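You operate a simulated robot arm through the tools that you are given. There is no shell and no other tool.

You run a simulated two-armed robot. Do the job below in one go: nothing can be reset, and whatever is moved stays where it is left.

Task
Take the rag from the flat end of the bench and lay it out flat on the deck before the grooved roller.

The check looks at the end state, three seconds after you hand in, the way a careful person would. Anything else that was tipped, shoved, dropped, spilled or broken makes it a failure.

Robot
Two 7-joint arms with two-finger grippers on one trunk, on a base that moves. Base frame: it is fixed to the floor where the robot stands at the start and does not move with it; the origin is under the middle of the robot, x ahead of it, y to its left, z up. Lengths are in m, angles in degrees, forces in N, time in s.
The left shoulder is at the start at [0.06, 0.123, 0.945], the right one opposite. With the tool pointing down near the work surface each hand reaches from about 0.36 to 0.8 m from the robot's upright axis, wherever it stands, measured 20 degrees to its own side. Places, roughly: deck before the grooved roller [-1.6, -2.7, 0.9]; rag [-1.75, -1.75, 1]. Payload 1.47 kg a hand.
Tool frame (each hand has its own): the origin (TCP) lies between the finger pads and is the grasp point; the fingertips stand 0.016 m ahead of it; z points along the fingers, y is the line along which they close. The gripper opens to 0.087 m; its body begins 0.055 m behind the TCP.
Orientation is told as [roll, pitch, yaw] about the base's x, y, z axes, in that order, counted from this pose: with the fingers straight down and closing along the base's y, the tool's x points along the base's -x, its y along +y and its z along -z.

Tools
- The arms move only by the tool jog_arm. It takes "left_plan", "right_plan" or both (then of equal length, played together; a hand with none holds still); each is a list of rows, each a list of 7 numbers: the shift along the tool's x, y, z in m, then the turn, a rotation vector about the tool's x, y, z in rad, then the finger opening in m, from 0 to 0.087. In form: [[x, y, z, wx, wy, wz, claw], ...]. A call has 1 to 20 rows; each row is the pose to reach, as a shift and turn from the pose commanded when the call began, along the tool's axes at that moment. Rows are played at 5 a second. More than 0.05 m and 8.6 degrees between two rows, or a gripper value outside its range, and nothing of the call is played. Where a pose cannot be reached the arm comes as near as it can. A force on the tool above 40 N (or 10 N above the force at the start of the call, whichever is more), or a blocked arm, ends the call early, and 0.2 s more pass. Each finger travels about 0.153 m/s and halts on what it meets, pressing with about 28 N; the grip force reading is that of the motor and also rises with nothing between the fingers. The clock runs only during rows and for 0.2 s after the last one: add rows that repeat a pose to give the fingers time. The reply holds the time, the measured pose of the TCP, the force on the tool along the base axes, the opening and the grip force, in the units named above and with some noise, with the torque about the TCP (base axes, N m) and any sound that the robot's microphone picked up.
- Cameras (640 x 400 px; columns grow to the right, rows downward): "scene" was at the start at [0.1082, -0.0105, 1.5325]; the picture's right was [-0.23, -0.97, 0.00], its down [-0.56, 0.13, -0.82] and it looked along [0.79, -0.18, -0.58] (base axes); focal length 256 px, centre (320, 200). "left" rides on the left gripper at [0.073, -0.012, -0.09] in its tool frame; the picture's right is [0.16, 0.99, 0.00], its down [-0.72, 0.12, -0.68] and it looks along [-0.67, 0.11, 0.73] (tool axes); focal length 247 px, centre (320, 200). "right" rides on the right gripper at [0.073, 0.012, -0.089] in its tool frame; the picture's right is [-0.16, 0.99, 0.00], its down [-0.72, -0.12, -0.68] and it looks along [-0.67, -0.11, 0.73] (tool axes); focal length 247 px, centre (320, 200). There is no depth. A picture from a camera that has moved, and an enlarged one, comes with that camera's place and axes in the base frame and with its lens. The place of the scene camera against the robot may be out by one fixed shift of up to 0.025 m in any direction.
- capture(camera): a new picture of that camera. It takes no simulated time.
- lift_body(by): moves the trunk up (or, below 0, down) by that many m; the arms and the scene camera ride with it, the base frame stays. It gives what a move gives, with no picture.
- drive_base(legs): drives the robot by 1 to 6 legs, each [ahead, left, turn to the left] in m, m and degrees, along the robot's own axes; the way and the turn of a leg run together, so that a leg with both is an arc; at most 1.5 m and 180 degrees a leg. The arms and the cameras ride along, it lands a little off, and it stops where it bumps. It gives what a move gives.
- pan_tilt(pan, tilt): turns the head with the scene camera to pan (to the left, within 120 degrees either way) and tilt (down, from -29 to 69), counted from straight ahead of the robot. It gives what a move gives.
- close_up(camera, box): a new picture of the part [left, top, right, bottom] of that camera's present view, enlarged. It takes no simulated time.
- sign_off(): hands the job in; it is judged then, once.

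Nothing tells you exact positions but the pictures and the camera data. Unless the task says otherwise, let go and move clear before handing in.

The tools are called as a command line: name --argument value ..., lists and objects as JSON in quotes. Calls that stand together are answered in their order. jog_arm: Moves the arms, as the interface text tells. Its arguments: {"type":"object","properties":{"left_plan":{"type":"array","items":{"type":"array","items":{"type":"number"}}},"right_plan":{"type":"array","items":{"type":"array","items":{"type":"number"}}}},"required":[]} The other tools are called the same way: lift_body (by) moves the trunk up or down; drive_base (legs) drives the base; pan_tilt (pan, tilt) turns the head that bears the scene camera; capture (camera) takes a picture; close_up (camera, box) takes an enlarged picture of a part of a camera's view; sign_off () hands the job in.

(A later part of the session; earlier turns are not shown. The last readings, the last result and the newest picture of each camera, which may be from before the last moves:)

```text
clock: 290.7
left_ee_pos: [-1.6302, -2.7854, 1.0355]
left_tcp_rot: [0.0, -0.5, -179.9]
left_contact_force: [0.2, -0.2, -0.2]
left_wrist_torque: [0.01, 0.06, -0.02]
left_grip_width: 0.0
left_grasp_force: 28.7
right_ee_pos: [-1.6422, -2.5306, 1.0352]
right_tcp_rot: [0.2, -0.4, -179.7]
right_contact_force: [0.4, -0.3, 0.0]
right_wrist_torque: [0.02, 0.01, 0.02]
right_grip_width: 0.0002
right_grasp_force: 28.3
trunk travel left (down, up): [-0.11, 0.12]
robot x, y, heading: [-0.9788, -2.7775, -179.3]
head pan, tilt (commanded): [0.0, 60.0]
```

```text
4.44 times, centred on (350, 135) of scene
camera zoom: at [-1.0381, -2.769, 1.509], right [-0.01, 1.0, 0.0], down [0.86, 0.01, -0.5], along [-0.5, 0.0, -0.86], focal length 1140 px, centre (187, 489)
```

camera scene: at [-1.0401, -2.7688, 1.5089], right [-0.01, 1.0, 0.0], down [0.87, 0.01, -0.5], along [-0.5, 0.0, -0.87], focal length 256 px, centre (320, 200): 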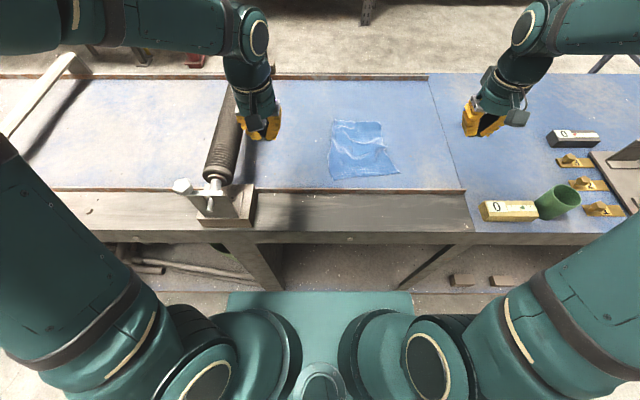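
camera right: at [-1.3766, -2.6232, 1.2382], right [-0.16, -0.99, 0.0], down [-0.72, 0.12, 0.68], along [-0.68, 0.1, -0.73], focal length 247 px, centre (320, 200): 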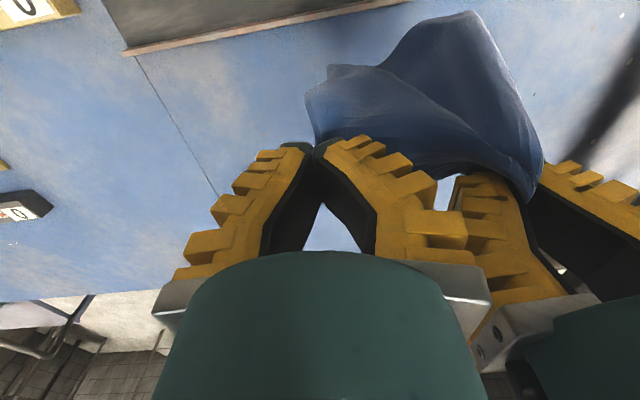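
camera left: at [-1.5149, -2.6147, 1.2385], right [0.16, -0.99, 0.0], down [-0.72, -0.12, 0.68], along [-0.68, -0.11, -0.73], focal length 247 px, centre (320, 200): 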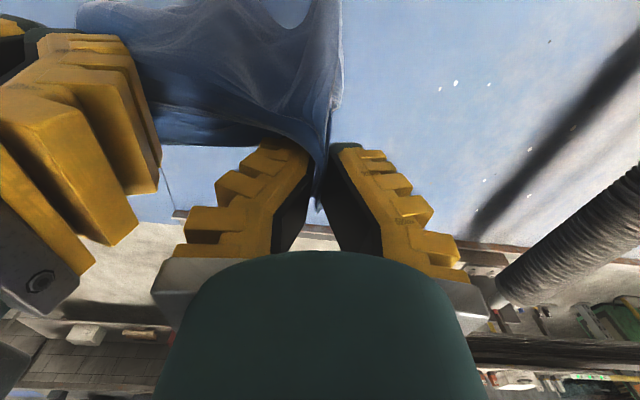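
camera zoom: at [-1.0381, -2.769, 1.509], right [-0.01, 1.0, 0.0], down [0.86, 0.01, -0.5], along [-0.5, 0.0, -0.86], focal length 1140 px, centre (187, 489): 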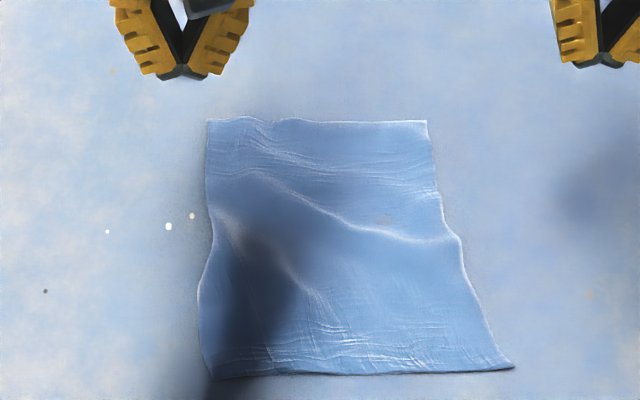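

Almost a perfect rectangle now. I'll give the back edge one more gentle stretch, mainly the right corner outward.

jog_arm --left_plan '[[-0.01, -0.011, 0, 0, 0, 0, 0], [-0.02, -0.022, 0, 0, 0, 0, 0], [-0.03, -0.0334, 0.0, 0, 0, 0, 0], [-0.03, -0.0334, 0.04, 0, 0, 0, 0], [-0.03, -0.0334, 0.08, 0, 0, 0, 0], [-0.03, -0.0334, 0.101, 0, 0, 0, 0], [-0.03, -0.0334, 0.101, 0, 0, 0, 0], [-0.034, -0.031, 0.101, 0, 0, 0, 0], [-0.038, -0.029, 0.101, 0, 0, 0, 0], [-0.042, -0.026, 0.101, 0, 0, 0, 0], [-0.042, -0.026, 0.07, 0, 0, 0, 0], [-0.03, -0.015, 0.03, 0, 0, 0, 0], [0.0, 0.01, 0.0, 0, 0, 0, 0]]' --right_plan '[[-0.006, 0.03, 0, 0, 0, 0, 0], [-0.012, 0.06, 0, 0, 0, 0, 0], [-0.018, 0.0914, 0.0, 0, 0, 0, 0], [-0.018, 0.0914, 0.04, 0, 0, 0, 0], [-0.018, 0.0914, 0.08, 0, 0, 0, 0], [-0.018, 0.0914, 0.101, 0, 0, 0, 0], [-0.018, 0.0914, 0.101, 0, 0, 0, 0], [-0.022, 0.0814, 0.101, 0, 0, 0, 0], [-0.026, 0.0714, 0.101, 0, 0, 0, 0], [-0.03, 0.0614, 0.101, 0, 0, 0, 0], [-0.03, 0.0614, 0.07, 0, 0, 0, 0], [-0.025, 0.04, 0.03, 0, 0, 0, 0], [-0.01, 0.0, 0.01, 0, 0, 0, 0]]'

close_up --camera "scene" --box '[300, 90, 400, 180]'

```text
clock: 293.5
left_ee_pos: [-1.6327, -2.7978, 1.0351]
left_tcp_rot: [0.1, -0.4, -179.9]
left_contact_force: [0.9, 1.0, 0.5]
left_wrist_torque: [-0.02, 0.01, -0.01]
left_grip_width: 0.0
left_grasp_force: 27.5
right_ee_pos: [-1.6506, -2.5309, 1.0234]
right_tcp_rot: [0.1, -0.3, -179.7]
right_contact_force: [1.1, -0.1, 0.0]
right_wrist_torque: [-0.02, 0.0, -0.02]
right_grip_width: 0.0
right_grasp_force: 27.9
trunk travel left (down, up): [-0.11, 0.12]
robot x, y, heading: [-0.9742, -2.7771, -179.3]
head pan, tilt (commanded): [0.0, 60.0]
```

```text
4.44 times, centred on (350, 135) of scene
camera zoom: at [-1.0382, -2.7686, 1.509], right [-0.01, 1.0, 0.0], down [0.86, 0.01, -0.5], along [-0.5, 0.0, -0.86], focal length 1140 px, centre (187, 489)
```

zoom: 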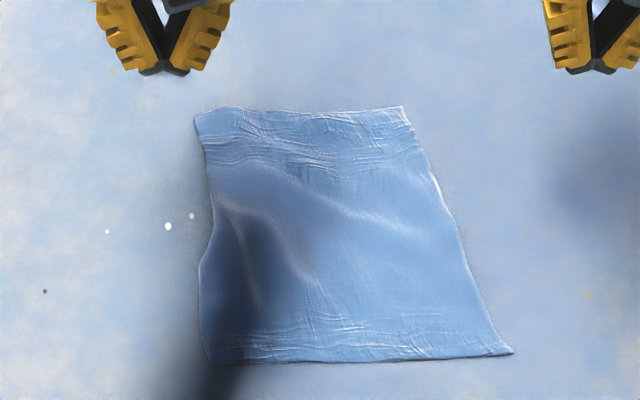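

The right fingertip slid off the edge that time. I'll repeat with both fingertips placed well inside the back edge, then draw them apart.

jog_arm --left_plan '[[-0.012, -0.015, 0, 0, 0, 0, 0], [-0.024, -0.03, 0, 0, 0, 0, 0], [-0.033, -0.046, 0.0, 0, 0, 0, 0], [-0.033, -0.046, 0.04, 0, 0, 0, 0], [-0.033, -0.046, 0.08, 0, 0, 0, 0], [-0.033, -0.046, 0.1005, 0, 0, 0, 0], [-0.033, -0.046, 0.1005, 0, 0, 0, 0], [-0.033, -0.042, 0.1005, 0, 0, 0, 0], [-0.033, -0.038, 0.1005, 0, 0, 0, 0], [-0.033, -0.034, 0.1005, 0, 0, 0, 0], [-0.033, -0.03, 0.1005, 0, 0, 0, 0], [-0.033, -0.03, 0.07, 0, 0, 0, 0], [-0.02, -0.015, 0.03, 0, 0, 0, 0], [0.0, 0.01, 0.0, 0, 0, 0, 0]]' --right_plan '[[-0.005, 0.035, 0, 0, 0, 0, 0], [-0.01, 0.075, 0, 0, 0, 0, 0], [-0.0145, 0.117, 0.0, 0, 0, 0, 0], [-0.0145, 0.117, 0.035, 0, 0, 0, 0], [-0.0145, 0.117, 0.07, 0, 0, 0, 0], [-0.0145, 0.117, 0.089, 0, 0, 0, 0], [-0.0145, 0.117, 0.089, 0, 0, 0, 0], [-0.0145, 0.107, 0.089, 0, 0, 0, 0], [-0.0145, 0.097, 0.089, 0, 0, 0, 0], [-0.0145, 0.087, 0.089, 0, 0, 0, 0], [-0.0145, 0.077, 0.089, 0, 0, 0, 0], [-0.0145, 0.077, 0.06, 0, 0, 0, 0], [-0.0145, 0.05, 0.03, 0, 0, 0, 0], [-0.01, 0.01, 0.0, 0, 0, 0, 0]]'

close_up --camera "scene" --box '[300, 90, 400, 180]'

```text
refused: row 14 steps farther than a row can; nothing moved
```

```text
4.44 times, centred on (350, 135) of scene
camera zoom: at [-1.0382, -2.7686, 1.509], right [-0.01, 1.0, 0.0], down [0.86, 0.01, -0.5], along [-0.5, 0.0, -0.86], focal length 1140 px, centre (187, 489)
```

zoom: 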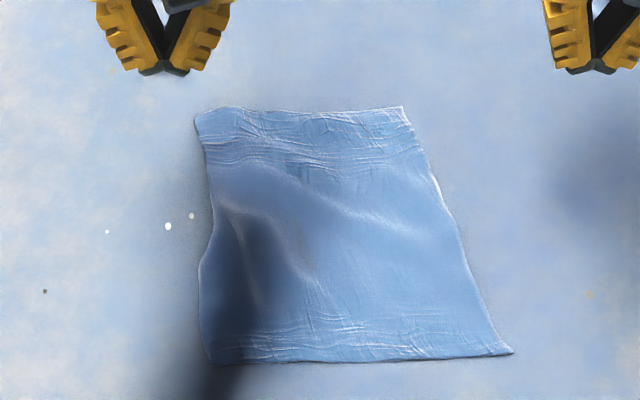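

The last row was a step too long and nothing moved. I'll resend with a shorter retreat.

jog_arm --left_plan '[[-0.012, -0.015, 0, 0, 0, 0, 0], [-0.024, -0.03, 0, 0, 0, 0, 0], [-0.033, -0.046, 0.0, 0, 0, 0, 0], [-0.033, -0.046, 0.04, 0, 0, 0, 0], [-0.033, -0.046, 0.08, 0, 0, 0, 0], [-0.033, -0.046, 0.1005, 0, 0, 0, 0], [-0.033, -0.046, 0.1005, 0, 0, 0, 0], [-0.033, -0.042, 0.1005, 0, 0, 0, 0], [-0.033, -0.038, 0.1005, 0, 0, 0, 0], [-0.033, -0.034, 0.1005, 0, 0, 0, 0], [-0.033, -0.03, 0.1005, 0, 0, 0, 0], [-0.033, -0.03, 0.07, 0, 0, 0, 0], [-0.02, -0.015, 0.035, 0, 0, 0, 0], [-0.01, 0.0, 0.0, 0, 0, 0, 0]]' --right_plan '[[-0.005, 0.035, 0, 0, 0, 0, 0], [-0.01, 0.075, 0, 0, 0, 0, 0], [-0.0145, 0.117, 0.0, 0, 0, 0, 0], [-0.0145, 0.117, 0.035, 0, 0, 0, 0], [-0.0145, 0.117, 0.07, 0, 0, 0, 0], [-0.0145, 0.117, 0.089, 0, 0, 0, 0], [-0.0145, 0.117, 0.089, 0, 0, 0, 0], [-0.0145, 0.107, 0.089, 0, 0, 0, 0], [-0.0145, 0.097, 0.089, 0, 0, 0, 0], [-0.0145, 0.087, 0.089, 0, 0, 0, 0], [-0.0145, 0.077, 0.089, 0, 0, 0, 0], [-0.0145, 0.077, 0.06, 0, 0, 0, 0], [-0.0145, 0.055, 0.03, 0, 0, 0, 0], [-0.0145, 0.025, 0.0, 0, 0, 0, 0]]'

close_up --camera "scene" --box '[300, 90, 400, 180]'

```text
clock: 296.5
left_ee_pos: [-1.6426, -2.7995, 1.0356]
left_tcp_rot: [0.0, -0.2, -179.9]
left_contact_force: [0.5, -0.3, 0.5]
left_wrist_torque: [0.0, -0.02, 0.01]
left_grip_width: 0.0
left_grasp_force: 27.8
right_ee_pos: [-1.6659, -2.5568, 1.0224]
right_tcp_rot: [0.3, -0.3, -179.8]
right_contact_force: [0.5, 0.0, 0.2]
right_wrist_torque: [-0.01, 0.01, 0.0]
right_grip_width: 0.0002
right_grasp_force: 27.8
trunk travel left (down, up): [-0.11, 0.12]
robot x, y, heading: [-0.978, -2.7737, -179.5]
head pan, tilt (commanded): [0.0, 60.0]
```

```text
4.44 times, centred on (350, 135) of scene
camera zoom: at [-1.0396, -2.7684, 1.5089], right [-0.01, 1.0, 0.0], down [0.87, 0.01, -0.5], along [-0.5, 0.0, -0.87], focal length 1140 px, centre (187, 489)
```

zoom: 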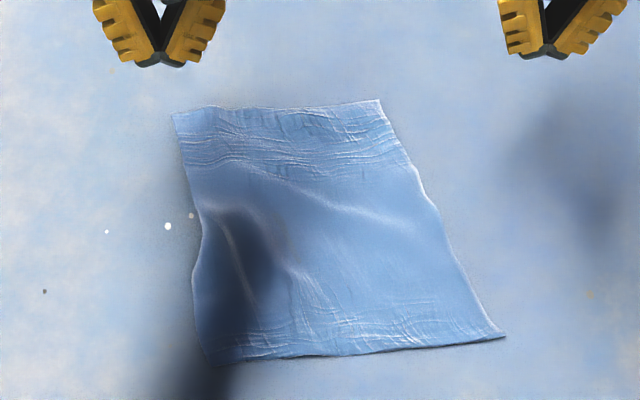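

The left was dragging more strongly than the right. This time I'll pin the left and press the right a bit harder while drawing only it outward.

jog_arm --left_plan '[[-0.014, -0.017, 0, 0, 0, 0, 0], [-0.027, -0.0345, 0, 0, 0, 0, 0], [-0.027, -0.0345, 0.0, 0, 0, 0, 0], [-0.027, -0.0345, 0.04, 0, 0, 0, 0], [-0.027, -0.0345, 0.08, 0, 0, 0, 0], [-0.027, -0.0345, 0.1026, 0, 0, 0, 0], [-0.027, -0.0345, 0.1026, 0, 0, 0, 0], [-0.027, -0.0345, 0.1026, 0, 0, 0, 0], [-0.027, -0.0345, 0.1026, 0, 0, 0, 0], [-0.027, -0.0345, 0.1026, 0, 0, 0, 0], [-0.027, -0.0345, 0.1026, 0, 0, 0, 0], [-0.027, -0.0345, 0.07, 0, 0, 0, 0], [-0.02, -0.015, 0.035, 0, 0, 0, 0], [-0.01, 0.0, 0.0, 0, 0, 0, 0]]' --right_plan '[[-0.004, 0.04, 0, 0, 0, 0, 0], [-0.009, 0.08, 0, 0, 0, 0, 0], [-0.009, 0.103, 0.0, 0, 0, 0, 0], [-0.009, 0.103, 0.035, 0, 0, 0, 0], [-0.009, 0.103, 0.07, 0, 0, 0, 0], [-0.009, 0.103, 0.0905, 0, 0, 0, 0], [-0.009, 0.103, 0.0905, 0, 0, 0, 0], [-0.009, 0.093, 0.0905, 0, 0, 0, 0], [-0.009, 0.083, 0.0905, 0, 0, 0, 0], [-0.009, 0.073, 0.0905, 0, 0, 0, 0], [-0.009, 0.063, 0.0905, 0, 0, 0, 0], [-0.009, 0.063, 0.06, 0, 0, 0, 0], [-0.009, 0.04, 0.03, 0, 0, 0, 0], [-0.009, 0.01, 0.0, 0, 0, 0, 0]]'

close_up --camera "scene" --box '[300, 90, 400, 180]'

```text
clock: 299.5
left_ee_pos: [-1.6542, -2.7955, 1.0343]
left_tcp_rot: [0.0, -0.4, -179.9]
left_contact_force: [0.4, 0.7, 0.1]
left_wrist_torque: [0.01, 0.03, 0.0]
left_grip_width: 0.0002
left_grasp_force: 27.9
right_ee_pos: [-1.6748, -2.5659, 1.0237]
right_tcp_rot: [0.0, -0.3, -180.0]
right_contact_force: [-0.4, 0.5, 0.9]
right_wrist_torque: [-0.03, 0.02, 0.01]
right_grip_width: 0.0
right_grasp_force: 28.0
trunk travel left (down, up): [-0.11, 0.12]
robot x, y, heading: [-0.9762, -2.7792, -179.6]
head pan, tilt (commanded): [0.0, 60.0]
```

```text
4.44 times, centred on (350, 135) of scene
camera zoom: at [-1.0394, -2.7683, 1.5089], right [-0.01, 1.0, 0.0], down [0.87, 0.01, -0.5], along [-0.5, 0.0, -0.87], focal length 1140 px, centre (187, 489)
```

zoom: 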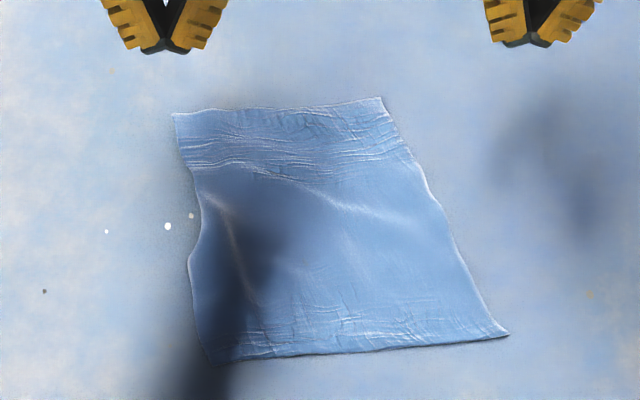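

The back edge is as wide as it will go. The remaining unevenness is a low ridge in the middle, so I'll press left and right of it and draw those apart.

jog_arm --left_plan '[[0.03, -0.017, 0, 0, 0, 0, 0], [0.06, -0.034, 0, 0, 0, 0, 0], [0.089, -0.0505, 0.0, 0, 0, 0, 0], [0.089, -0.0505, 0.04, 0, 0, 0, 0], [0.089, -0.0505, 0.08, 0, 0, 0, 0], [0.089, -0.0505, 0.1013, 0, 0, 0, 0], [0.089, -0.0505, 0.1013, 0, 0, 0, 0], [0.089, -0.0435, 0.1013, 0, 0, 0, 0], [0.089, -0.0365, 0.1013, 0, 0, 0, 0], [0.089, -0.0295, 0.1013, 0, 0, 0, 0], [0.089, -0.0225, 0.1013, 0, 0, 0, 0], [0.089, -0.0225, 0.07, 0, 0, 0, 0], [0.08, -0.01, 0.035, 0, 0, 0, 0], [0.07, 0.01, 0.0, 0, 0, 0, 0]]' --right_plan '[[0.036, 0.025, 0, 0, 0, 0, 0], [0.073, 0.05, 0, 0, 0, 0, 0], [0.11, 0.074, 0.0, 0, 0, 0, 0], [0.11, 0.074, 0.035, 0, 0, 0, 0], [0.11, 0.074, 0.07, 0, 0, 0, 0], [0.11, 0.074, 0.0917, 0, 0, 0, 0], [0.11, 0.074, 0.0917, 0, 0, 0, 0], [0.11, 0.067, 0.0917, 0, 0, 0, 0], [0.11, 0.06, 0.0917, 0, 0, 0, 0], [0.11, 0.053, 0.0917, 0, 0, 0, 0], [0.11, 0.046, 0.0917, 0, 0, 0, 0], [0.11, 0.046, 0.06, 0, 0, 0, 0], [0.1, 0.03, 0.03, 0, 0, 0, 0], [0.09, 0.0, 0.0, 0, 0, 0, 0]]'

close_up --camera "scene" --box '[300, 90, 400, 180]'

```text
clock: 301.7
left_ee_pos: [-1.5636, -2.7634, 0.9363]
left_tcp_rot: [-0.3, -0.7, 179.9]
left_contact_force: [0.7, 1.3, 11.3]
left_wrist_torque: [-0.1, 0.05, -0.01]
left_grip_width: 0.0
left_grasp_force: 28.1
right_ee_pos: [-1.5658, -2.6266, 0.9352]
right_tcp_rot: [0.4, -0.8, -179.6]
right_contact_force: [2.0, -3.0, 17.2]
right_wrist_torque: [0.03, -0.07, -0.01]
right_grip_width: 0.0
right_grasp_force: 27.9
trunk travel left (down, up): [-0.11, 0.12]
robot x, y, heading: [-0.9765, -2.7781, -179.5]
head pan, tilt (commanded): [0.0, 60.0]
stopped in row 10 (right hand): the force on the tool passed its limit at 41 N (the readings are from after the stop); the commanded pose is now the measured one
```

```text
4.44 times, centred on (350, 135) of scene
camera zoom: at [-1.0382, -2.769, 1.5087], right [-0.01, 1.0, 0.0], down [0.87, 0.01, -0.5], along [-0.5, 0.0, -0.87], focal length 1140 px, centre (187, 489)
```

zoom: 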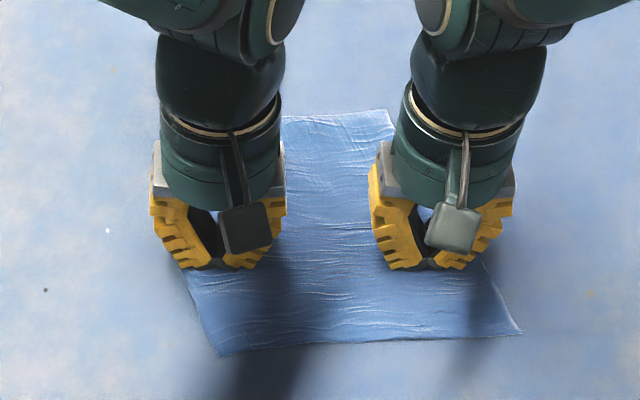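

The cloth drew taut between the hands and looks flat there. I'll lift both hands straight up, move them well clear, and inspect.

jog_arm --left_plan '[[0, 0, -0.02, 0, 0, 0, 0], [0, 0, -0.05, 0, 0, 0, 0], [0, 0, -0.09, 0, 0, 0, 0], [0.02, 0.03, -0.12, 0, 0, 0, 0], [0.05, 0.06, -0.14, 0, 0, 0, 0], [0.08, 0.08, -0.16, 0, 0, 0, 0], [0.12, 0.1, -0.17, 0, 0, 0, 0]]' --right_plan '[[0, 0, -0.02, 0, 0, 0, 0], [0, 0, -0.05, 0, 0, 0, 0], [0, 0, -0.09, 0, 0, 0, 0], [0.02, -0.03, -0.12, 0, 0, 0, 0], [0.05, -0.06, -0.14, 0, 0, 0, 0], [0.08, -0.09, -0.16, 0, 0, 0, 0], [0.12, -0.12, -0.17, 0, 0, 0, 0]]'

close_up --camera "scene" --box '[300, 90, 400, 180]'

capture --camera "scene"

```text
refused: row 7 steps farther than a row can; nothing moved
```

```text
4.44 times, centred on (350, 135) of scene
camera zoom: at [-1.0382, -2.769, 1.5087], right [-0.01, 1.0, 0.0], down [0.87, 0.01, -0.5], along [-0.5, 0.0, -0.87], focal length 1140 px, centre (187, 489)
```

zoom: 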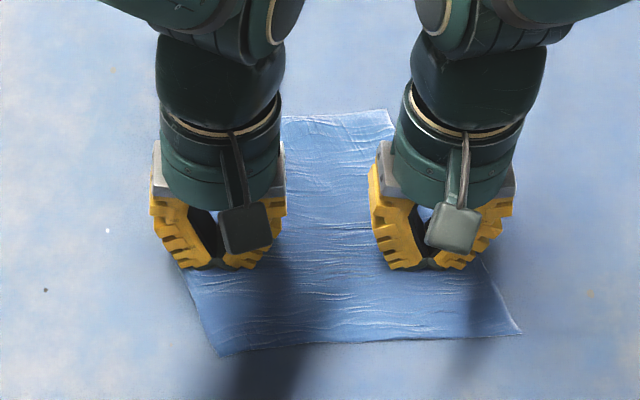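

```text
taken
camera scene: at [-1.0382, -2.769, 1.5087], right [-0.01, 1.0, 0.0], down [0.87, 0.01, -0.5], along [-0.5, 0.0, -0.87], focal length 256 px, centre (320, 200)
```

scene: 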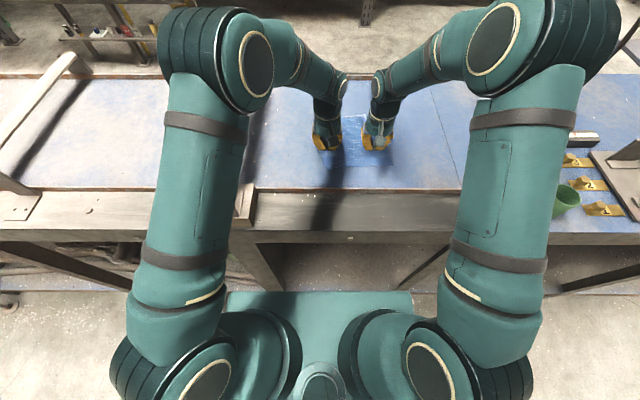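

One row was too long again, so nothing moved. I'll resend the retreat with smaller steps.

jog_arm --left_plan '[[0, 0, -0.02, 0, 0, 0, 0], [0, 0, -0.05, 0, 0, 0, 0], [0, 0, -0.09, 0, 0, 0, 0], [0.015, 0.02, -0.12, 0, 0, 0, 0], [0.035, 0.045, -0.14, 0, 0, 0, 0], [0.06, 0.07, -0.155, 0, 0, 0, 0], [0.085, 0.095, -0.165, 0, 0, 0, 0]]' --right_plan '[[0, 0, -0.02, 0, 0, 0, 0], [0, 0, -0.05, 0, 0, 0, 0], [0, 0, -0.09, 0, 0, 0, 0], [0.015, -0.02, -0.12, 0, 0, 0, 0], [0.035, -0.045, -0.14, 0, 0, 0, 0], [0.06, -0.07, -0.155, 0, 0, 0, 0], [0.085, -0.095, -0.165, 0, 0, 0, 0]]'

close_up --camera "scene" --box '[300, 90, 400, 180]'

capture --camera "scene"

```text
clock: 303.3
left_ee_pos: [-1.4786, -2.86, 1.0988]
left_tcp_rot: [-0.2, -0.7, 180.1]
left_contact_force: [-0.7, -0.2, -0.7]
left_wrist_torque: [0.02, 0.0, -0.03]
left_grip_width: 0.0
left_grasp_force: 28.3
right_ee_pos: [-1.4806, -2.5277, 1.0984]
right_tcp_rot: [0.4, -0.5, -179.7]
right_contact_force: [1.1, 0.0, 1.0]
right_wrist_torque: [0.01, -0.01, -0.03]
right_grip_width: 0.0
right_grasp_force: 28.1
trunk travel left (down, up): [-0.11, 0.12]
robot x, y, heading: [-0.9759, -2.7775, -179.3]
head pan, tilt (commanded): [0.0, 60.0]
```

```text
4.44 times, centred on (350, 135) of scene
camera zoom: at [-1.0391, -2.7689, 1.5089], right [-0.01, 1.0, 0.0], down [0.87, 0.01, -0.5], along [-0.5, 0.0, -0.87], focal length 1140 px, centre (187, 489)
```

zoom: 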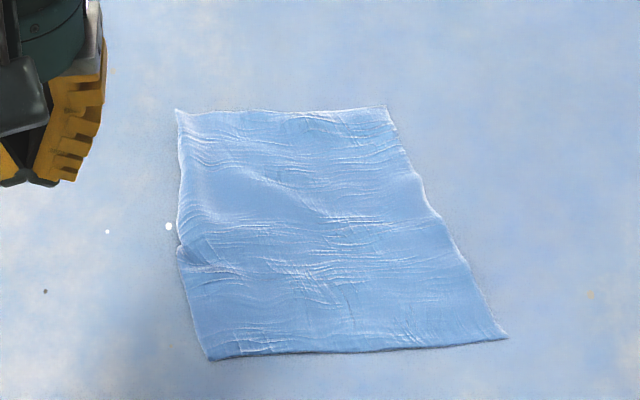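

```text
taken
camera scene: at [-1.0391, -2.7689, 1.5089], right [-0.01, 1.0, 0.0], down [0.87, 0.01, -0.5], along [-0.5, 0.0, -0.87], focal length 256 px, centre (320, 200)
```

scene: 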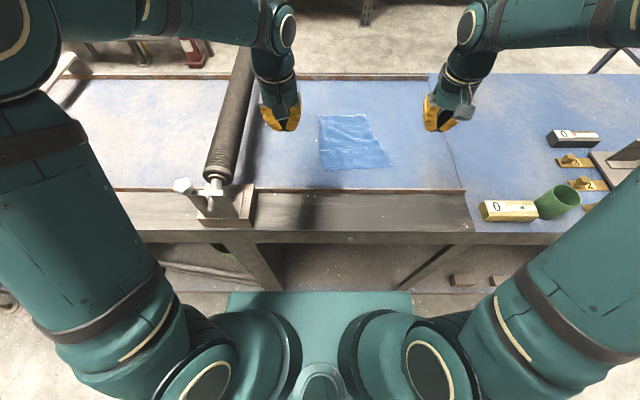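

The rag now lies flat as a full sheet on the deck before the roller. The back edge measures a little short on the right, so I'll zoom in there to make sure no strip is tucked under.

close_up --camera "scene" --box '[350, 105, 405, 150]'

close_up --camera "scene" --box '[315, 105, 370, 150]'

close_up --camera "scene" --box '[315, 135, 400, 180]'

capture --camera "right"

capture --camera "left"

```text
8.89 times, centred on (378, 128) of scene
camera zoom: at [-1.0391, -2.7689, 1.5089], right [-0.01, 1.0, 0.0], down [0.87, 0.01, -0.5], along [-0.5, 0.0, -0.87], focal length 2279 px, centre (-191, 844)
```

zoom: 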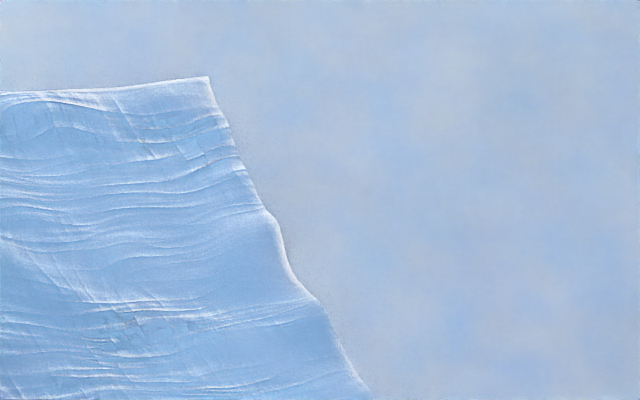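

```text
8.89 times, centred on (342, 128) of scene
camera zoom: at [-1.0391, -2.7689, 1.5089], right [-0.01, 1.0, 0.0], down [0.87, 0.01, -0.5], along [-0.5, 0.0, -0.87], focal length 2279 px, centre (120, 844)
```

zoom: 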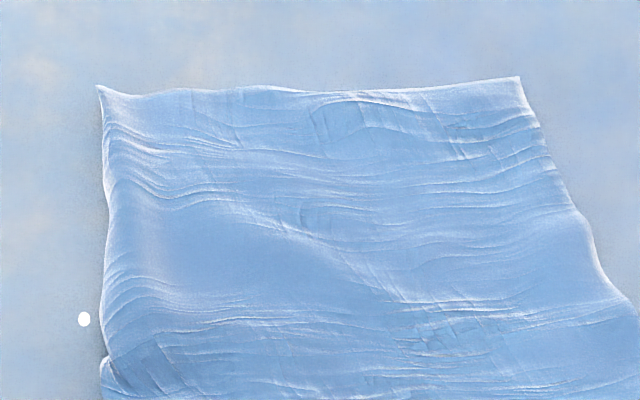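

```text
7.53 times, centred on (358, 158) of scene
camera zoom: at [-1.0391, -2.7689, 1.5089], right [-0.01, 1.0, 0.0], down [0.87, 0.01, -0.5], along [-0.5, 0.0, -0.87], focal length 1931 px, centre (38, 520)
```

zoom: 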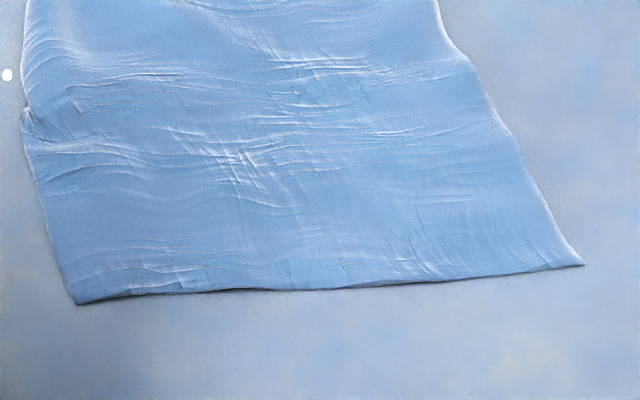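

```text
taken
camera right: at [-1.4078, -2.5378, 1.1863], right [-0.15, -0.99, 0.01], down [-0.72, 0.12, 0.69], along [-0.68, 0.1, -0.73], focal length 247 px, centre (320, 200)
```

right: 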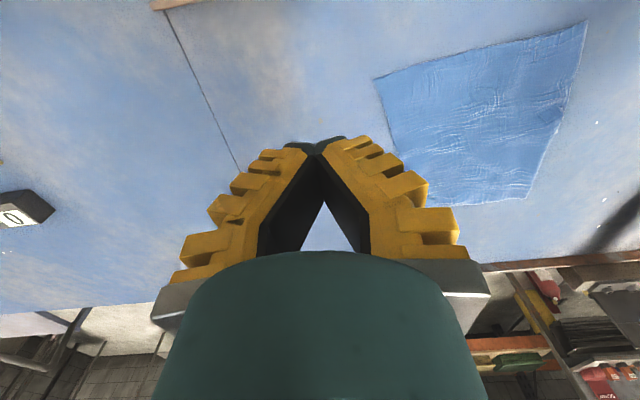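

```text
taken
camera left: at [-1.4037, -2.8485, 1.1877], right [0.16, -0.99, -0.01], down [-0.72, -0.12, 0.69], along [-0.68, -0.1, -0.73], focal length 247 px, centre (320, 200)
```

left: 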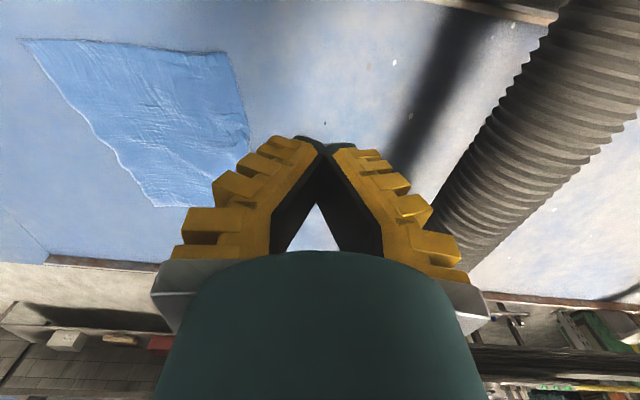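

No strip is tucked under; all four corners show and the surface has only fine creases. I'll do one last gentle stretch across the back edge and then lengthwise, to take out the remaining creases.

jog_arm --left_plan '[[-0.032, -0.016, 0.01, 0, 0, 0, 0], [-0.064, -0.032, 0.02, 0, 0, 0, 0], [-0.096, -0.048, 0.03, 0, 0, 0, 0], [-0.128, -0.064, 0.045, 0, 0, 0, 0], [-0.16, -0.08, 0.06, 0, 0, 0, 0], [-0.193, -0.095, 0.08, 0, 0, 0, 0], [-0.193, -0.095, 0.12, 0, 0, 0, 0], [-0.193, -0.095, 0.155, 0, 0, 0, 0], [-0.193, -0.095, 0.1665, 0, 0, 0, 0], [-0.193, -0.095, 0.1665, 0, 0, 0, 0], [-0.193, -0.09, 0.1665, 0, 0, 0, 0], [-0.193, -0.085, 0.1665, 0, 0, 0, 0], [-0.193, -0.08, 0.1665, 0, 0, 0, 0], [-0.193, -0.08, 0.14, 0, 0, 0, 0], [-0.193, -0.08, 0.1, 0, 0, 0, 0], [-0.18, -0.06, 0.07, 0, 0, 0, 0]]' --right_plan '[[-0.032, 0.022, 0.01, 0, 0, 0, 0], [-0.064, 0.044, 0.02, 0, 0, 0, 0], [-0.096, 0.066, 0.03, 0, 0, 0, 0], [-0.128, 0.088, 0.045, 0, 0, 0, 0], [-0.16, 0.11, 0.06, 0, 0, 0, 0], [-0.195, 0.134, 0.08, 0, 0, 0, 0], [-0.195, 0.134, 0.12, 0, 0, 0, 0], [-0.195, 0.134, 0.155, 0, 0, 0, 0], [-0.195, 0.134, 0.1668, 0, 0, 0, 0], [-0.195, 0.134, 0.1668, 0, 0, 0, 0], [-0.195, 0.126, 0.1668, 0, 0, 0, 0], [-0.195, 0.118, 0.1668, 0, 0, 0, 0], [-0.195, 0.11, 0.1668, 0, 0, 0, 0], [-0.195, 0.11, 0.14, 0, 0, 0, 0], [-0.195, 0.11, 0.1, 0, 0, 0, 0], [-0.185, 0.085, 0.07, 0, 0, 0, 0]]'

close_up --camera "scene" --box '[300, 90, 400, 180]'

```text
clock: 306.7
left_ee_pos: [-1.6565, -2.7991, 1.0277]
left_tcp_rot: [-0.2, -0.6, 180.0]
left_contact_force: [1.0, 0.0, 0.4]
left_wrist_torque: [-0.01, 0.05, -0.01]
left_grip_width: 0.0
left_grasp_force: 28.1
right_ee_pos: [-1.664, -2.6138, 1.0295]
right_tcp_rot: [0.4, -0.5, -179.7]
right_contact_force: [0.5, 0.9, 0.0]
right_wrist_torque: [0.01, 0.04, 0.01]
right_grip_width: 0.0
right_grasp_force: 28.4
trunk travel left (down, up): [-0.11, 0.12]
robot x, y, heading: [-0.9733, -2.7759, -179.6]
head pan, tilt (commanded): [0.0, 60.0]
```

```text
4.44 times, centred on (350, 135) of scene
camera zoom: at [-1.0388, -2.7686, 1.5089], right [-0.01, 1.0, 0.0], down [0.86, 0.01, -0.5], along [-0.5, 0.0, -0.87], focal length 1140 px, centre (187, 489)
```

zoom: 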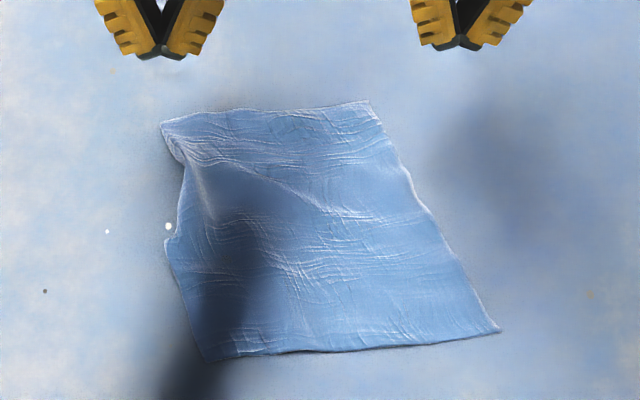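

The left corner pulled a small notch and the right fingertip barely gripped. I'll repeat slightly further in, pressing the right more firmly and moving mainly the right.

jog_arm --left_plan '[[0.0165, -0.031, 0.0, 0, 0, 0, 0], [0.0165, -0.031, 0.04, 0, 0, 0, 0], [0.0165, -0.031, 0.08, 0, 0, 0, 0], [0.0165, -0.031, 0.0957, 0, 0, 0, 0], [0.0165, -0.031, 0.0957, 0, 0, 0, 0], [0.0165, -0.031, 0.0957, 0, 0, 0, 0], [0.0165, -0.031, 0.0957, 0, 0, 0, 0], [0.0165, -0.031, 0.0957, 0, 0, 0, 0], [0.0165, -0.031, 0.0957, 0, 0, 0, 0]]' --right_plan '[[0.019, 0.046, 0.0, 0, 0, 0, 0], [0.019, 0.046, 0.04, 0, 0, 0, 0], [0.019, 0.046, 0.08, 0, 0, 0, 0], [0.019, 0.046, 0.0985, 0, 0, 0, 0], [0.019, 0.046, 0.0995, 0, 0, 0, 0], [0.019, 0.038, 0.0995, 0, 0, 0, 0], [0.019, 0.03, 0.0995, 0, 0, 0, 0], [0.019, 0.022, 0.0995, 0, 0, 0, 0], [0.019, 0.016, 0.0995, 0, 0, 0, 0]]'

close_up --camera "scene" --box '[300, 90, 400, 180]'

```text
clock: 308.2
left_ee_pos: [-1.6438, -2.7676, 0.9361]
left_tcp_rot: [-0.4, -0.7, -179.9]
left_contact_force: [1.1, -1.3, 10.5]
left_wrist_torque: [-0.07, -0.07, 0.0]
left_grip_width: 0.0
left_grasp_force: 28.4
right_ee_pos: [-1.6482, -2.6564, 0.9349]
right_tcp_rot: [0.8, -1.4, -179.3]
right_contact_force: [1.9, -1.4, 15.6]
right_wrist_torque: [0.1, -0.08, 0.01]
right_grip_width: 0.0
right_grasp_force: 28.0
trunk travel left (down, up): [-0.11, 0.12]
robot x, y, heading: [-0.975, -2.7757, -179.6]
head pan, tilt (commanded): [0.0, 60.0]
stopped in row 7 (right hand): the force on the tool passed its limit at 42 N (the readings are from after the stop); the commanded pose is now the measured one
```

```text
4.44 times, centred on (350, 135) of scene
camera zoom: at [-1.0385, -2.7688, 1.5088], right [-0.01, 1.0, 0.0], down [0.87, 0.01, -0.5], along [-0.5, 0.0, -0.87], focal length 1140 px, centre (187, 489)
```

zoom: 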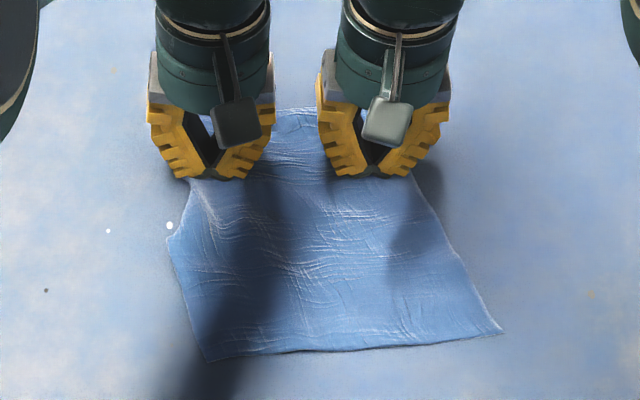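

The force limit stopped it early. From here, with the present pressure, I'll continue drawing the right side out gently and the left slightly the other way.

jog_arm --left_plan '[[0, 0.003, 0.001, 0, 0, 0, 0], [0, 0.006, 0.001, 0, 0, 0, 0], [0, 0.009, 0.001, 0, 0, 0, 0], [0, 0.009, 0.001, 0, 0, 0, 0]]' --right_plan '[[0, -0.006, 0.001, 0, 0, 0, 0], [0, -0.012, 0.001, 0, 0, 0, 0], [0, -0.018, 0.001, 0, 0, 0, 0], [0, -0.024, 0.001, 0, 0, 0, 0]]'

jog_arm --left_plan '[[0, 0, -0.02, 0, 0, 0, 0], [0, 0, -0.05, 0, 0, 0, 0], [0, 0, -0.09, 0, 0, 0, 0], [0.01, 0.03, -0.11, 0, 0, 0, 0], [0.02, 0.06, -0.12, 0, 0, 0, 0]]' --right_plan '[[0, 0, -0.02, 0, 0, 0, 0], [0, 0, -0.05, 0, 0, 0, 0], [0, 0, -0.09, 0, 0, 0, 0], [0.01, -0.03, -0.11, 0, 0, 0, 0], [0.02, -0.06, -0.12, 0, 0, 0, 0]]'

close_up --camera "scene" --box '[300, 90, 400, 180]'

```text
clock: 309.4
left_ee_pos: [-1.6451, -2.7744, 0.9371]
left_tcp_rot: [-0.5, -0.9, -180.1]
left_contact_force: [0.4, 0.3, 10.5]
left_wrist_torque: [0.06, -0.04, -0.03]
left_grip_width: 0.0
left_grasp_force: 27.9
right_ee_pos: [-1.6506, -2.6364, 0.9348]
right_tcp_rot: [1.0, -1.5, -179.2]
right_contact_force: [0.1, -3.1, 14.5]
right_wrist_torque: [0.04, -0.1, -0.08]
right_grip_width: 0.0
right_grasp_force: 27.9
trunk travel left (down, up): [-0.11, 0.12]
robot x, y, heading: [-0.9768, -2.7784, -179.5]
head pan, tilt (commanded): [0.0, 60.0]
stopped in row 4 (right hand): the force on the tool passed its limit at 40 N (the readings are from after the stop); the commanded pose is now the measured one
```

```text
clock: 310.6
left_ee_pos: [-1.6243, -2.8382, 1.051]
left_tcp_rot: [-0.4, -0.6, -180.0]
left_contact_force: [0.4, 0.3, 0.1]
left_wrist_torque: [0.02, -0.02, 0.0]
left_grip_width: 0.0
left_grasp_force: 28.3
right_ee_pos: [-1.6299, -2.5731, 1.0506]
right_tcp_rot: [0.9, -1.1, -179.4]
right_contact_force: [-0.1, 0.5, -0.5]
right_wrist_torque: [0.0, 0.03, -0.01]
right_grip_width: 0.0002
right_grasp_force: 27.7
trunk travel left (down, up): [-0.11, 0.12]
robot x, y, heading: [-0.9761, -2.7777, -179.5]
head pan, tilt (commanded): [0.0, 60.0]
```

```text
4.44 times, centred on (350, 135) of scene
camera zoom: at [-1.0404, -2.7692, 1.5088], right [-0.01, 1.0, 0.0], down [0.87, 0.01, -0.5], along [-0.5, -0.01, -0.87], focal length 1140 px, centre (187, 489)
```

zoom: 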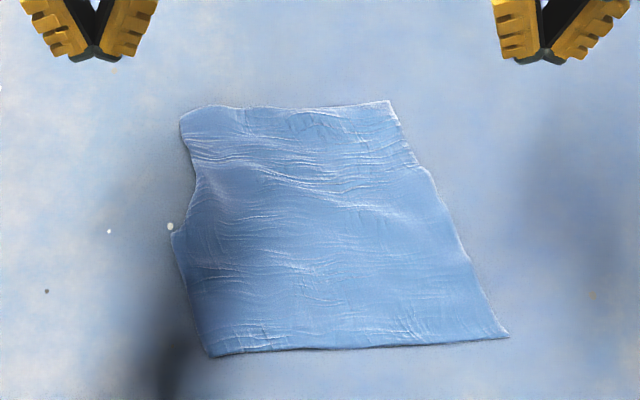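

Flatter again; only the back-left corner looks rounded. I'll zoom there.

close_up --camera "scene" --box '[320, 100, 375, 150]'

capture --camera "left"

```text
8.00 times, centred on (348, 125) of scene
camera zoom: at [-1.0404, -2.7692, 1.5088], right [-0.01, 1.0, 0.0], down [0.87, 0.01, -0.5], along [-0.5, -0.01, -0.87], focal length 2051 px, centre (100, 800)
```

zoom: 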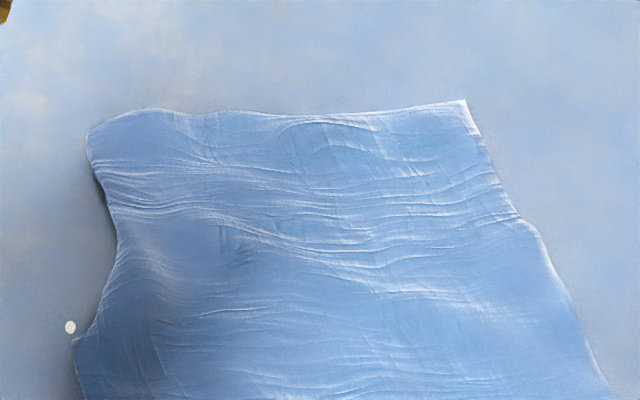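

```text
taken
camera left: at [-1.551, -2.8273, 1.1413], right [0.16, -0.99, -0.01], down [-0.72, -0.12, 0.69], along [-0.68, -0.1, -0.73], focal length 247 px, centre (320, 200)
```

left: 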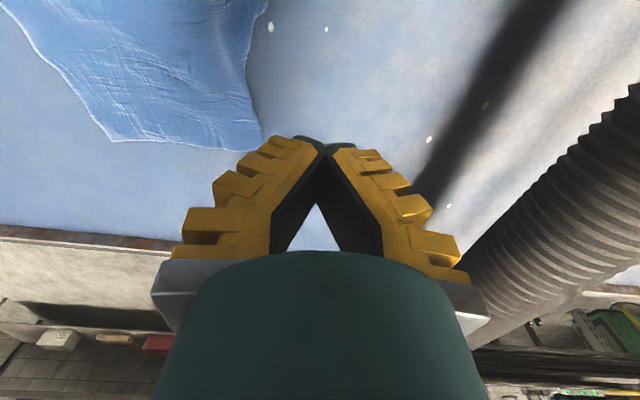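

The tip of the back-left corner may be tucked slightly. I'll raise the left hand aside for a direct look from its camera.

jog_arm --left_plan '[[0.01, 0.0, -0.02, 0, 0, 0, 0], [0.03, -0.01, -0.04, 0, 0, 0, 0], [0.05, -0.02, -0.06, 0, 0, 0, 0], [0.07, -0.03, -0.07, 0, 0, 0, 0], [0.09, -0.03, -0.07, 0, 0, 0, 0]]'

close_up --camera "left" --box '[60, 0, 340, 160]'

close_up --camera "scene" --box '[310, 100, 350, 140]'

```text
clock: 311.8
left_ee_pos: [-1.5339, -2.8062, 1.122]
left_tcp_rot: [-0.4, -0.7, -179.9]
left_contact_force: [0.7, 0.6, -1.0]
left_wrist_torque: [0.03, -0.02, -0.01]
left_grip_width: 0.0001
left_grasp_force: 28.3
right_ee_pos: [-1.6286, -2.5731, 1.0505]
right_tcp_rot: [0.9, -1.2, -179.3]
right_contact_force: [1.0, -0.1, -0.3]
right_wrist_torque: [0.03, 0.03, -0.01]
right_grip_width: 0.0001
right_grasp_force: 27.7
trunk travel left (down, up): [-0.11, 0.12]
robot x, y, heading: [-0.9787, -2.7754, -179.6]
head pan, tilt (commanded): [0.0, 60.0]
```

```text
2.29 times, centred on (200, 80) of left
camera zoom: at [-1.4601, -2.7959, 1.2111], right [0.16, -0.99, -0.01], down [-0.72, -0.12, 0.69], along [-0.68, -0.1, -0.73], focal length 564 px, centre (594, 474)
```

zoom: 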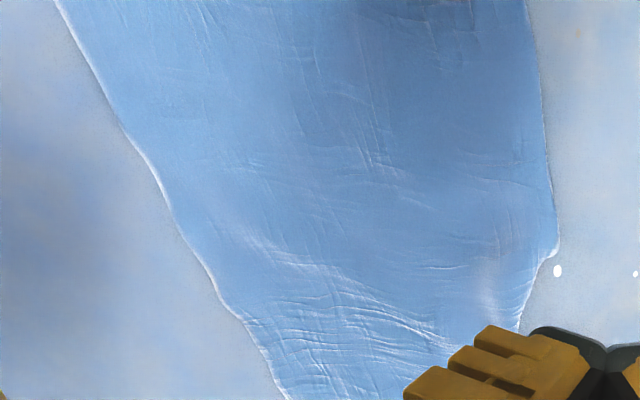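

```text
10.00 times, centred on (330, 120) of scene
camera zoom: at [-1.0405, -2.7694, 1.5088], right [-0.01, 1.0, 0.0], down [0.87, 0.01, -0.5], along [-0.5, 0.0, -0.87], focal length 2564 px, centre (220, 1000)
```

zoom: 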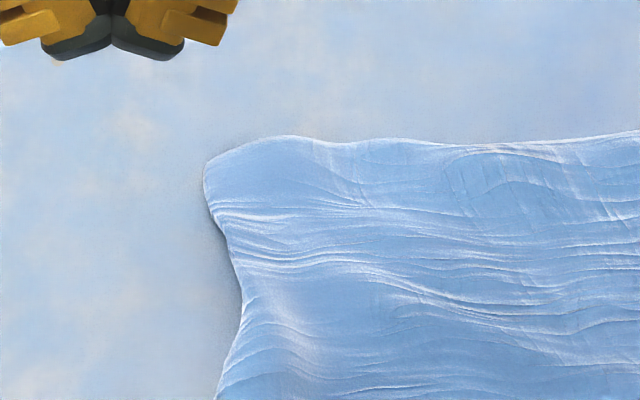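

The sheet is flat, with just a slightly rounded tip at that corner. One lengthwise stretch should ease the fine cross-creases, so I'll pin near the back-left and draw the front edge gently toward me.

jog_arm --left_plan '[[-0.03, -0.014, 0.02, 0, 0, 0, 0], [-0.06, -0.028, 0.04, 0, 0, 0, 0], [-0.09, -0.042, 0.06, 0, 0, 0, 0], [-0.12, -0.056, 0.08, 0, 0, 0, 0], [-0.131, -0.061, 0.11, 0, 0, 0, 0], [-0.131, -0.061, 0.15, 0, 0, 0, 0], [-0.131, -0.061, 0.18, 0, 0, 0, 0], [-0.131, -0.061, 0.189, 0, 0, 0, 0], [-0.131, -0.061, 0.189, 0, 0, 0, 0], [-0.133, -0.06, 0.189, 0, 0, 0, 0], [-0.135, -0.059, 0.189, 0, 0, 0, 0], [-0.137, -0.058, 0.189, 0, 0, 0, 0], [-0.137, -0.058, 0.189, 0, 0, 0, 0], [-0.137, -0.058, 0.16, 0, 0, 0, 0], [-0.137, -0.058, 0.12, 0, 0, 0, 0], [-0.12, -0.04, 0.085, 0, 0, 0, 0]]' --right_plan '[[0.03, 0.015, 0.0, 0, 0, 0, 0], [0.06, 0.032, 0.0, 0, 0, 0, 0], [0.09, 0.05, 0.0, 0, 0, 0, 0], [0.12, 0.07, 0.01, 0, 0, 0, 0], [0.1336, 0.082, 0.035, 0, 0, 0, 0], [0.1336, 0.082, 0.075, 0, 0, 0, 0], [0.1336, 0.082, 0.108, 0, 0, 0, 0], [0.1336, 0.082, 0.1175, 0, 0, 0, 0], [0.1336, 0.082, 0.1175, 0, 0, 0, 0], [0.1386, 0.082, 0.1175, 0, 0, 0, 0], [0.1436, 0.082, 0.1175, 0, 0, 0, 0], [0.1486, 0.082, 0.1175, 0, 0, 0, 0], [0.1536, 0.082, 0.1175, 0, 0, 0, 0], [0.1536, 0.082, 0.09, 0, 0, 0, 0], [0.1536, 0.082, 0.05, 0, 0, 0, 0], [0.1536, 0.05, 0.02, 0, 0, 0, 0]]'

close_up --camera "scene" --box '[300, 90, 400, 180]'

```text
clock: 314.2
left_ee_pos: [-1.6698, -2.7461, 0.9355]
left_tcp_rot: [-0.5, -0.9, 180.0]
left_contact_force: [0.6, 0.2, 4.6]
left_wrist_torque: [-0.08, 0.02, -0.02]
left_grip_width: 0.0
left_grasp_force: 27.2
right_ee_pos: [-1.4891, -2.6584, 0.9345]
right_tcp_rot: [1.1, -1.8, -179.2]
right_contact_force: [2.2, 0.4, 18.2]
right_wrist_torque: [-0.02, -0.05, 0.02]
right_grip_width: 0.0
right_grasp_force: 28.4
trunk travel left (down, up): [-0.11, 0.12]
robot x, y, heading: [-0.9783, -2.7775, -179.6]
head pan, tilt (commanded): [0.0, 60.0]
stopped in row 12 (right hand): the force on the tool passed its limit at 41 N (the readings are from after the stop); the commanded pose is now the measured one
```

```text
4.44 times, centred on (350, 135) of scene
camera zoom: at [-1.039, -2.7692, 1.5088], right [-0.01, 1.0, 0.0], down [0.87, 0.01, -0.5], along [-0.5, -0.01, -0.87], focal length 1140 px, centre (187, 489)
```

zoom: 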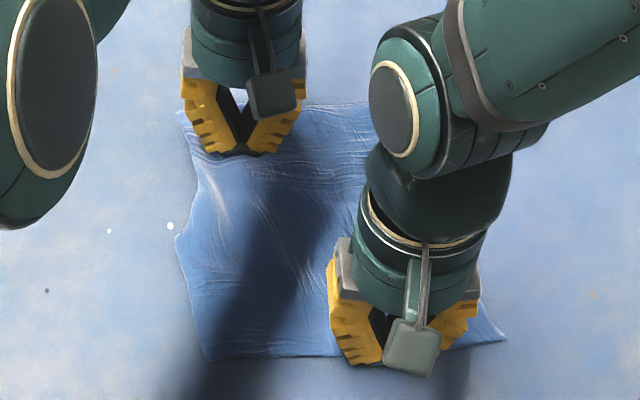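

The sheet has come taut, so that is enough. I'll lift both hands straight up, move them clear, and inspect the final state.

jog_arm --left_plan '[[0, 0, -0.02, 0, 0, 0, 0], [0, 0, -0.05, 0, 0, 0, 0], [0, 0, -0.09, 0, 0, 0, 0], [0.01, 0.02, -0.12, 0, 0, 0, 0], [0.03, 0.045, -0.14, 0, 0, 0, 0], [0.055, 0.07, -0.155, 0, 0, 0, 0], [0.08, 0.095, -0.165, 0, 0, 0, 0]]' --right_plan '[[0, 0, -0.02, 0, 0, 0, 0], [0, 0, -0.05, 0, 0, 0, 0], [0, 0, -0.09, 0, 0, 0, 0], [0.01, -0.025, -0.12, 0, 0, 0, 0], [0.02, -0.06, -0.14, 0, 0, 0, 0], [0.03, -0.095, -0.155, 0, 0, 0, 0], [0.04, -0.13, -0.165, 0, 0, 0, 0]]'

close_up --camera "scene" --box '[300, 90, 400, 180]'

close_up --camera "scene" --box '[315, 100, 375, 150]'

capture --camera "scene"

```text
clock: 315.8
left_ee_pos: [-1.5873, -2.844, 1.0988]
left_tcp_rot: [-0.4, -0.8, -180.0]
left_contact_force: [-0.2, 0.5, 0.0]
left_wrist_torque: [0.0, 0.04, 0.02]
left_grip_width: 0.0
left_grasp_force: 27.9
right_ee_pos: [-1.445, -2.5236, 1.0952]
right_tcp_rot: [1.0, -1.6, -179.2]
right_contact_force: [0.8, -0.6, -0.3]
right_wrist_torque: [-0.01, 0.01, 0.0]
right_grip_width: 0.0001
right_grasp_force: 28.1
trunk travel left (down, up): [-0.11, 0.12]
robot x, y, heading: [-0.9747, -2.7779, -179.5]
head pan, tilt (commanded): [0.0, 60.0]
```

```text
4.44 times, centred on (350, 135) of scene
camera zoom: at [-1.0397, -2.7691, 1.5089], right [-0.01, 1.0, 0.0], down [0.87, 0.01, -0.5], along [-0.5, -0.01, -0.87], focal length 1140 px, centre (187, 489)
```

zoom: 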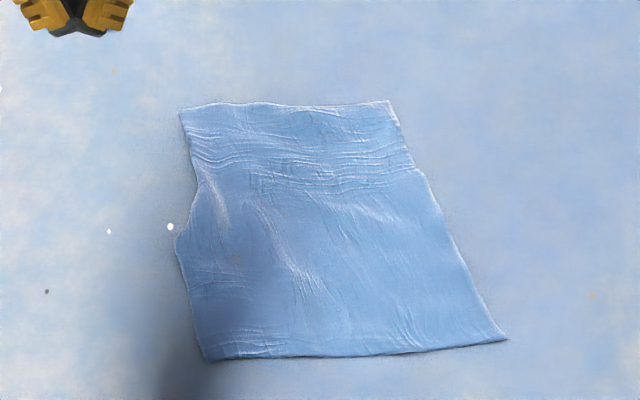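

```text
8.00 times, centred on (345, 125) of scene
camera zoom: at [-1.0397, -2.7691, 1.5089], right [-0.01, 1.0, 0.0], down [0.87, 0.01, -0.5], along [-0.5, -0.01, -0.87], focal length 2051 px, centre (120, 800)
```

zoom: 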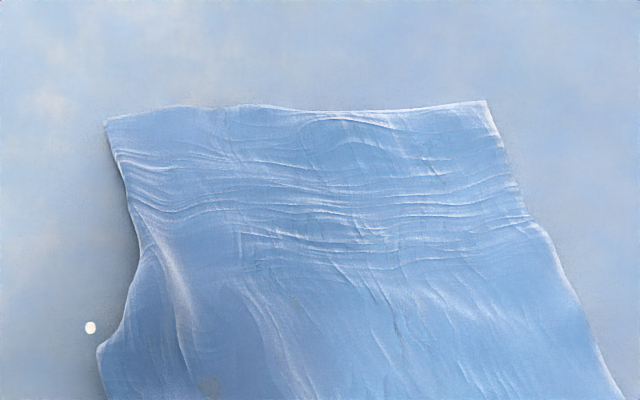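

```text
taken
camera scene: at [-1.0397, -2.7691, 1.5089], right [-0.01, 1.0, 0.0], down [0.87, 0.01, -0.5], along [-0.5, -0.01, -0.87], focal length 256 px, centre (320, 200)
```

scene: 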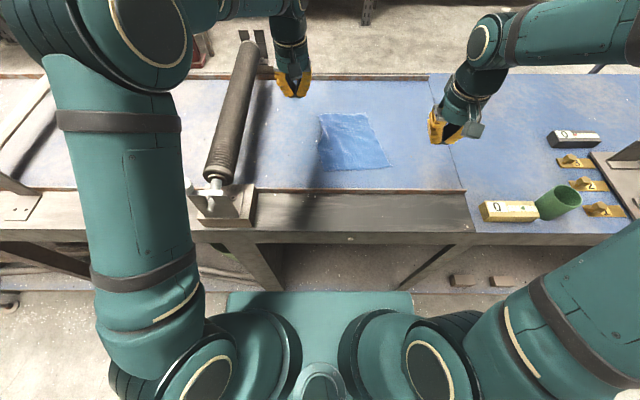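

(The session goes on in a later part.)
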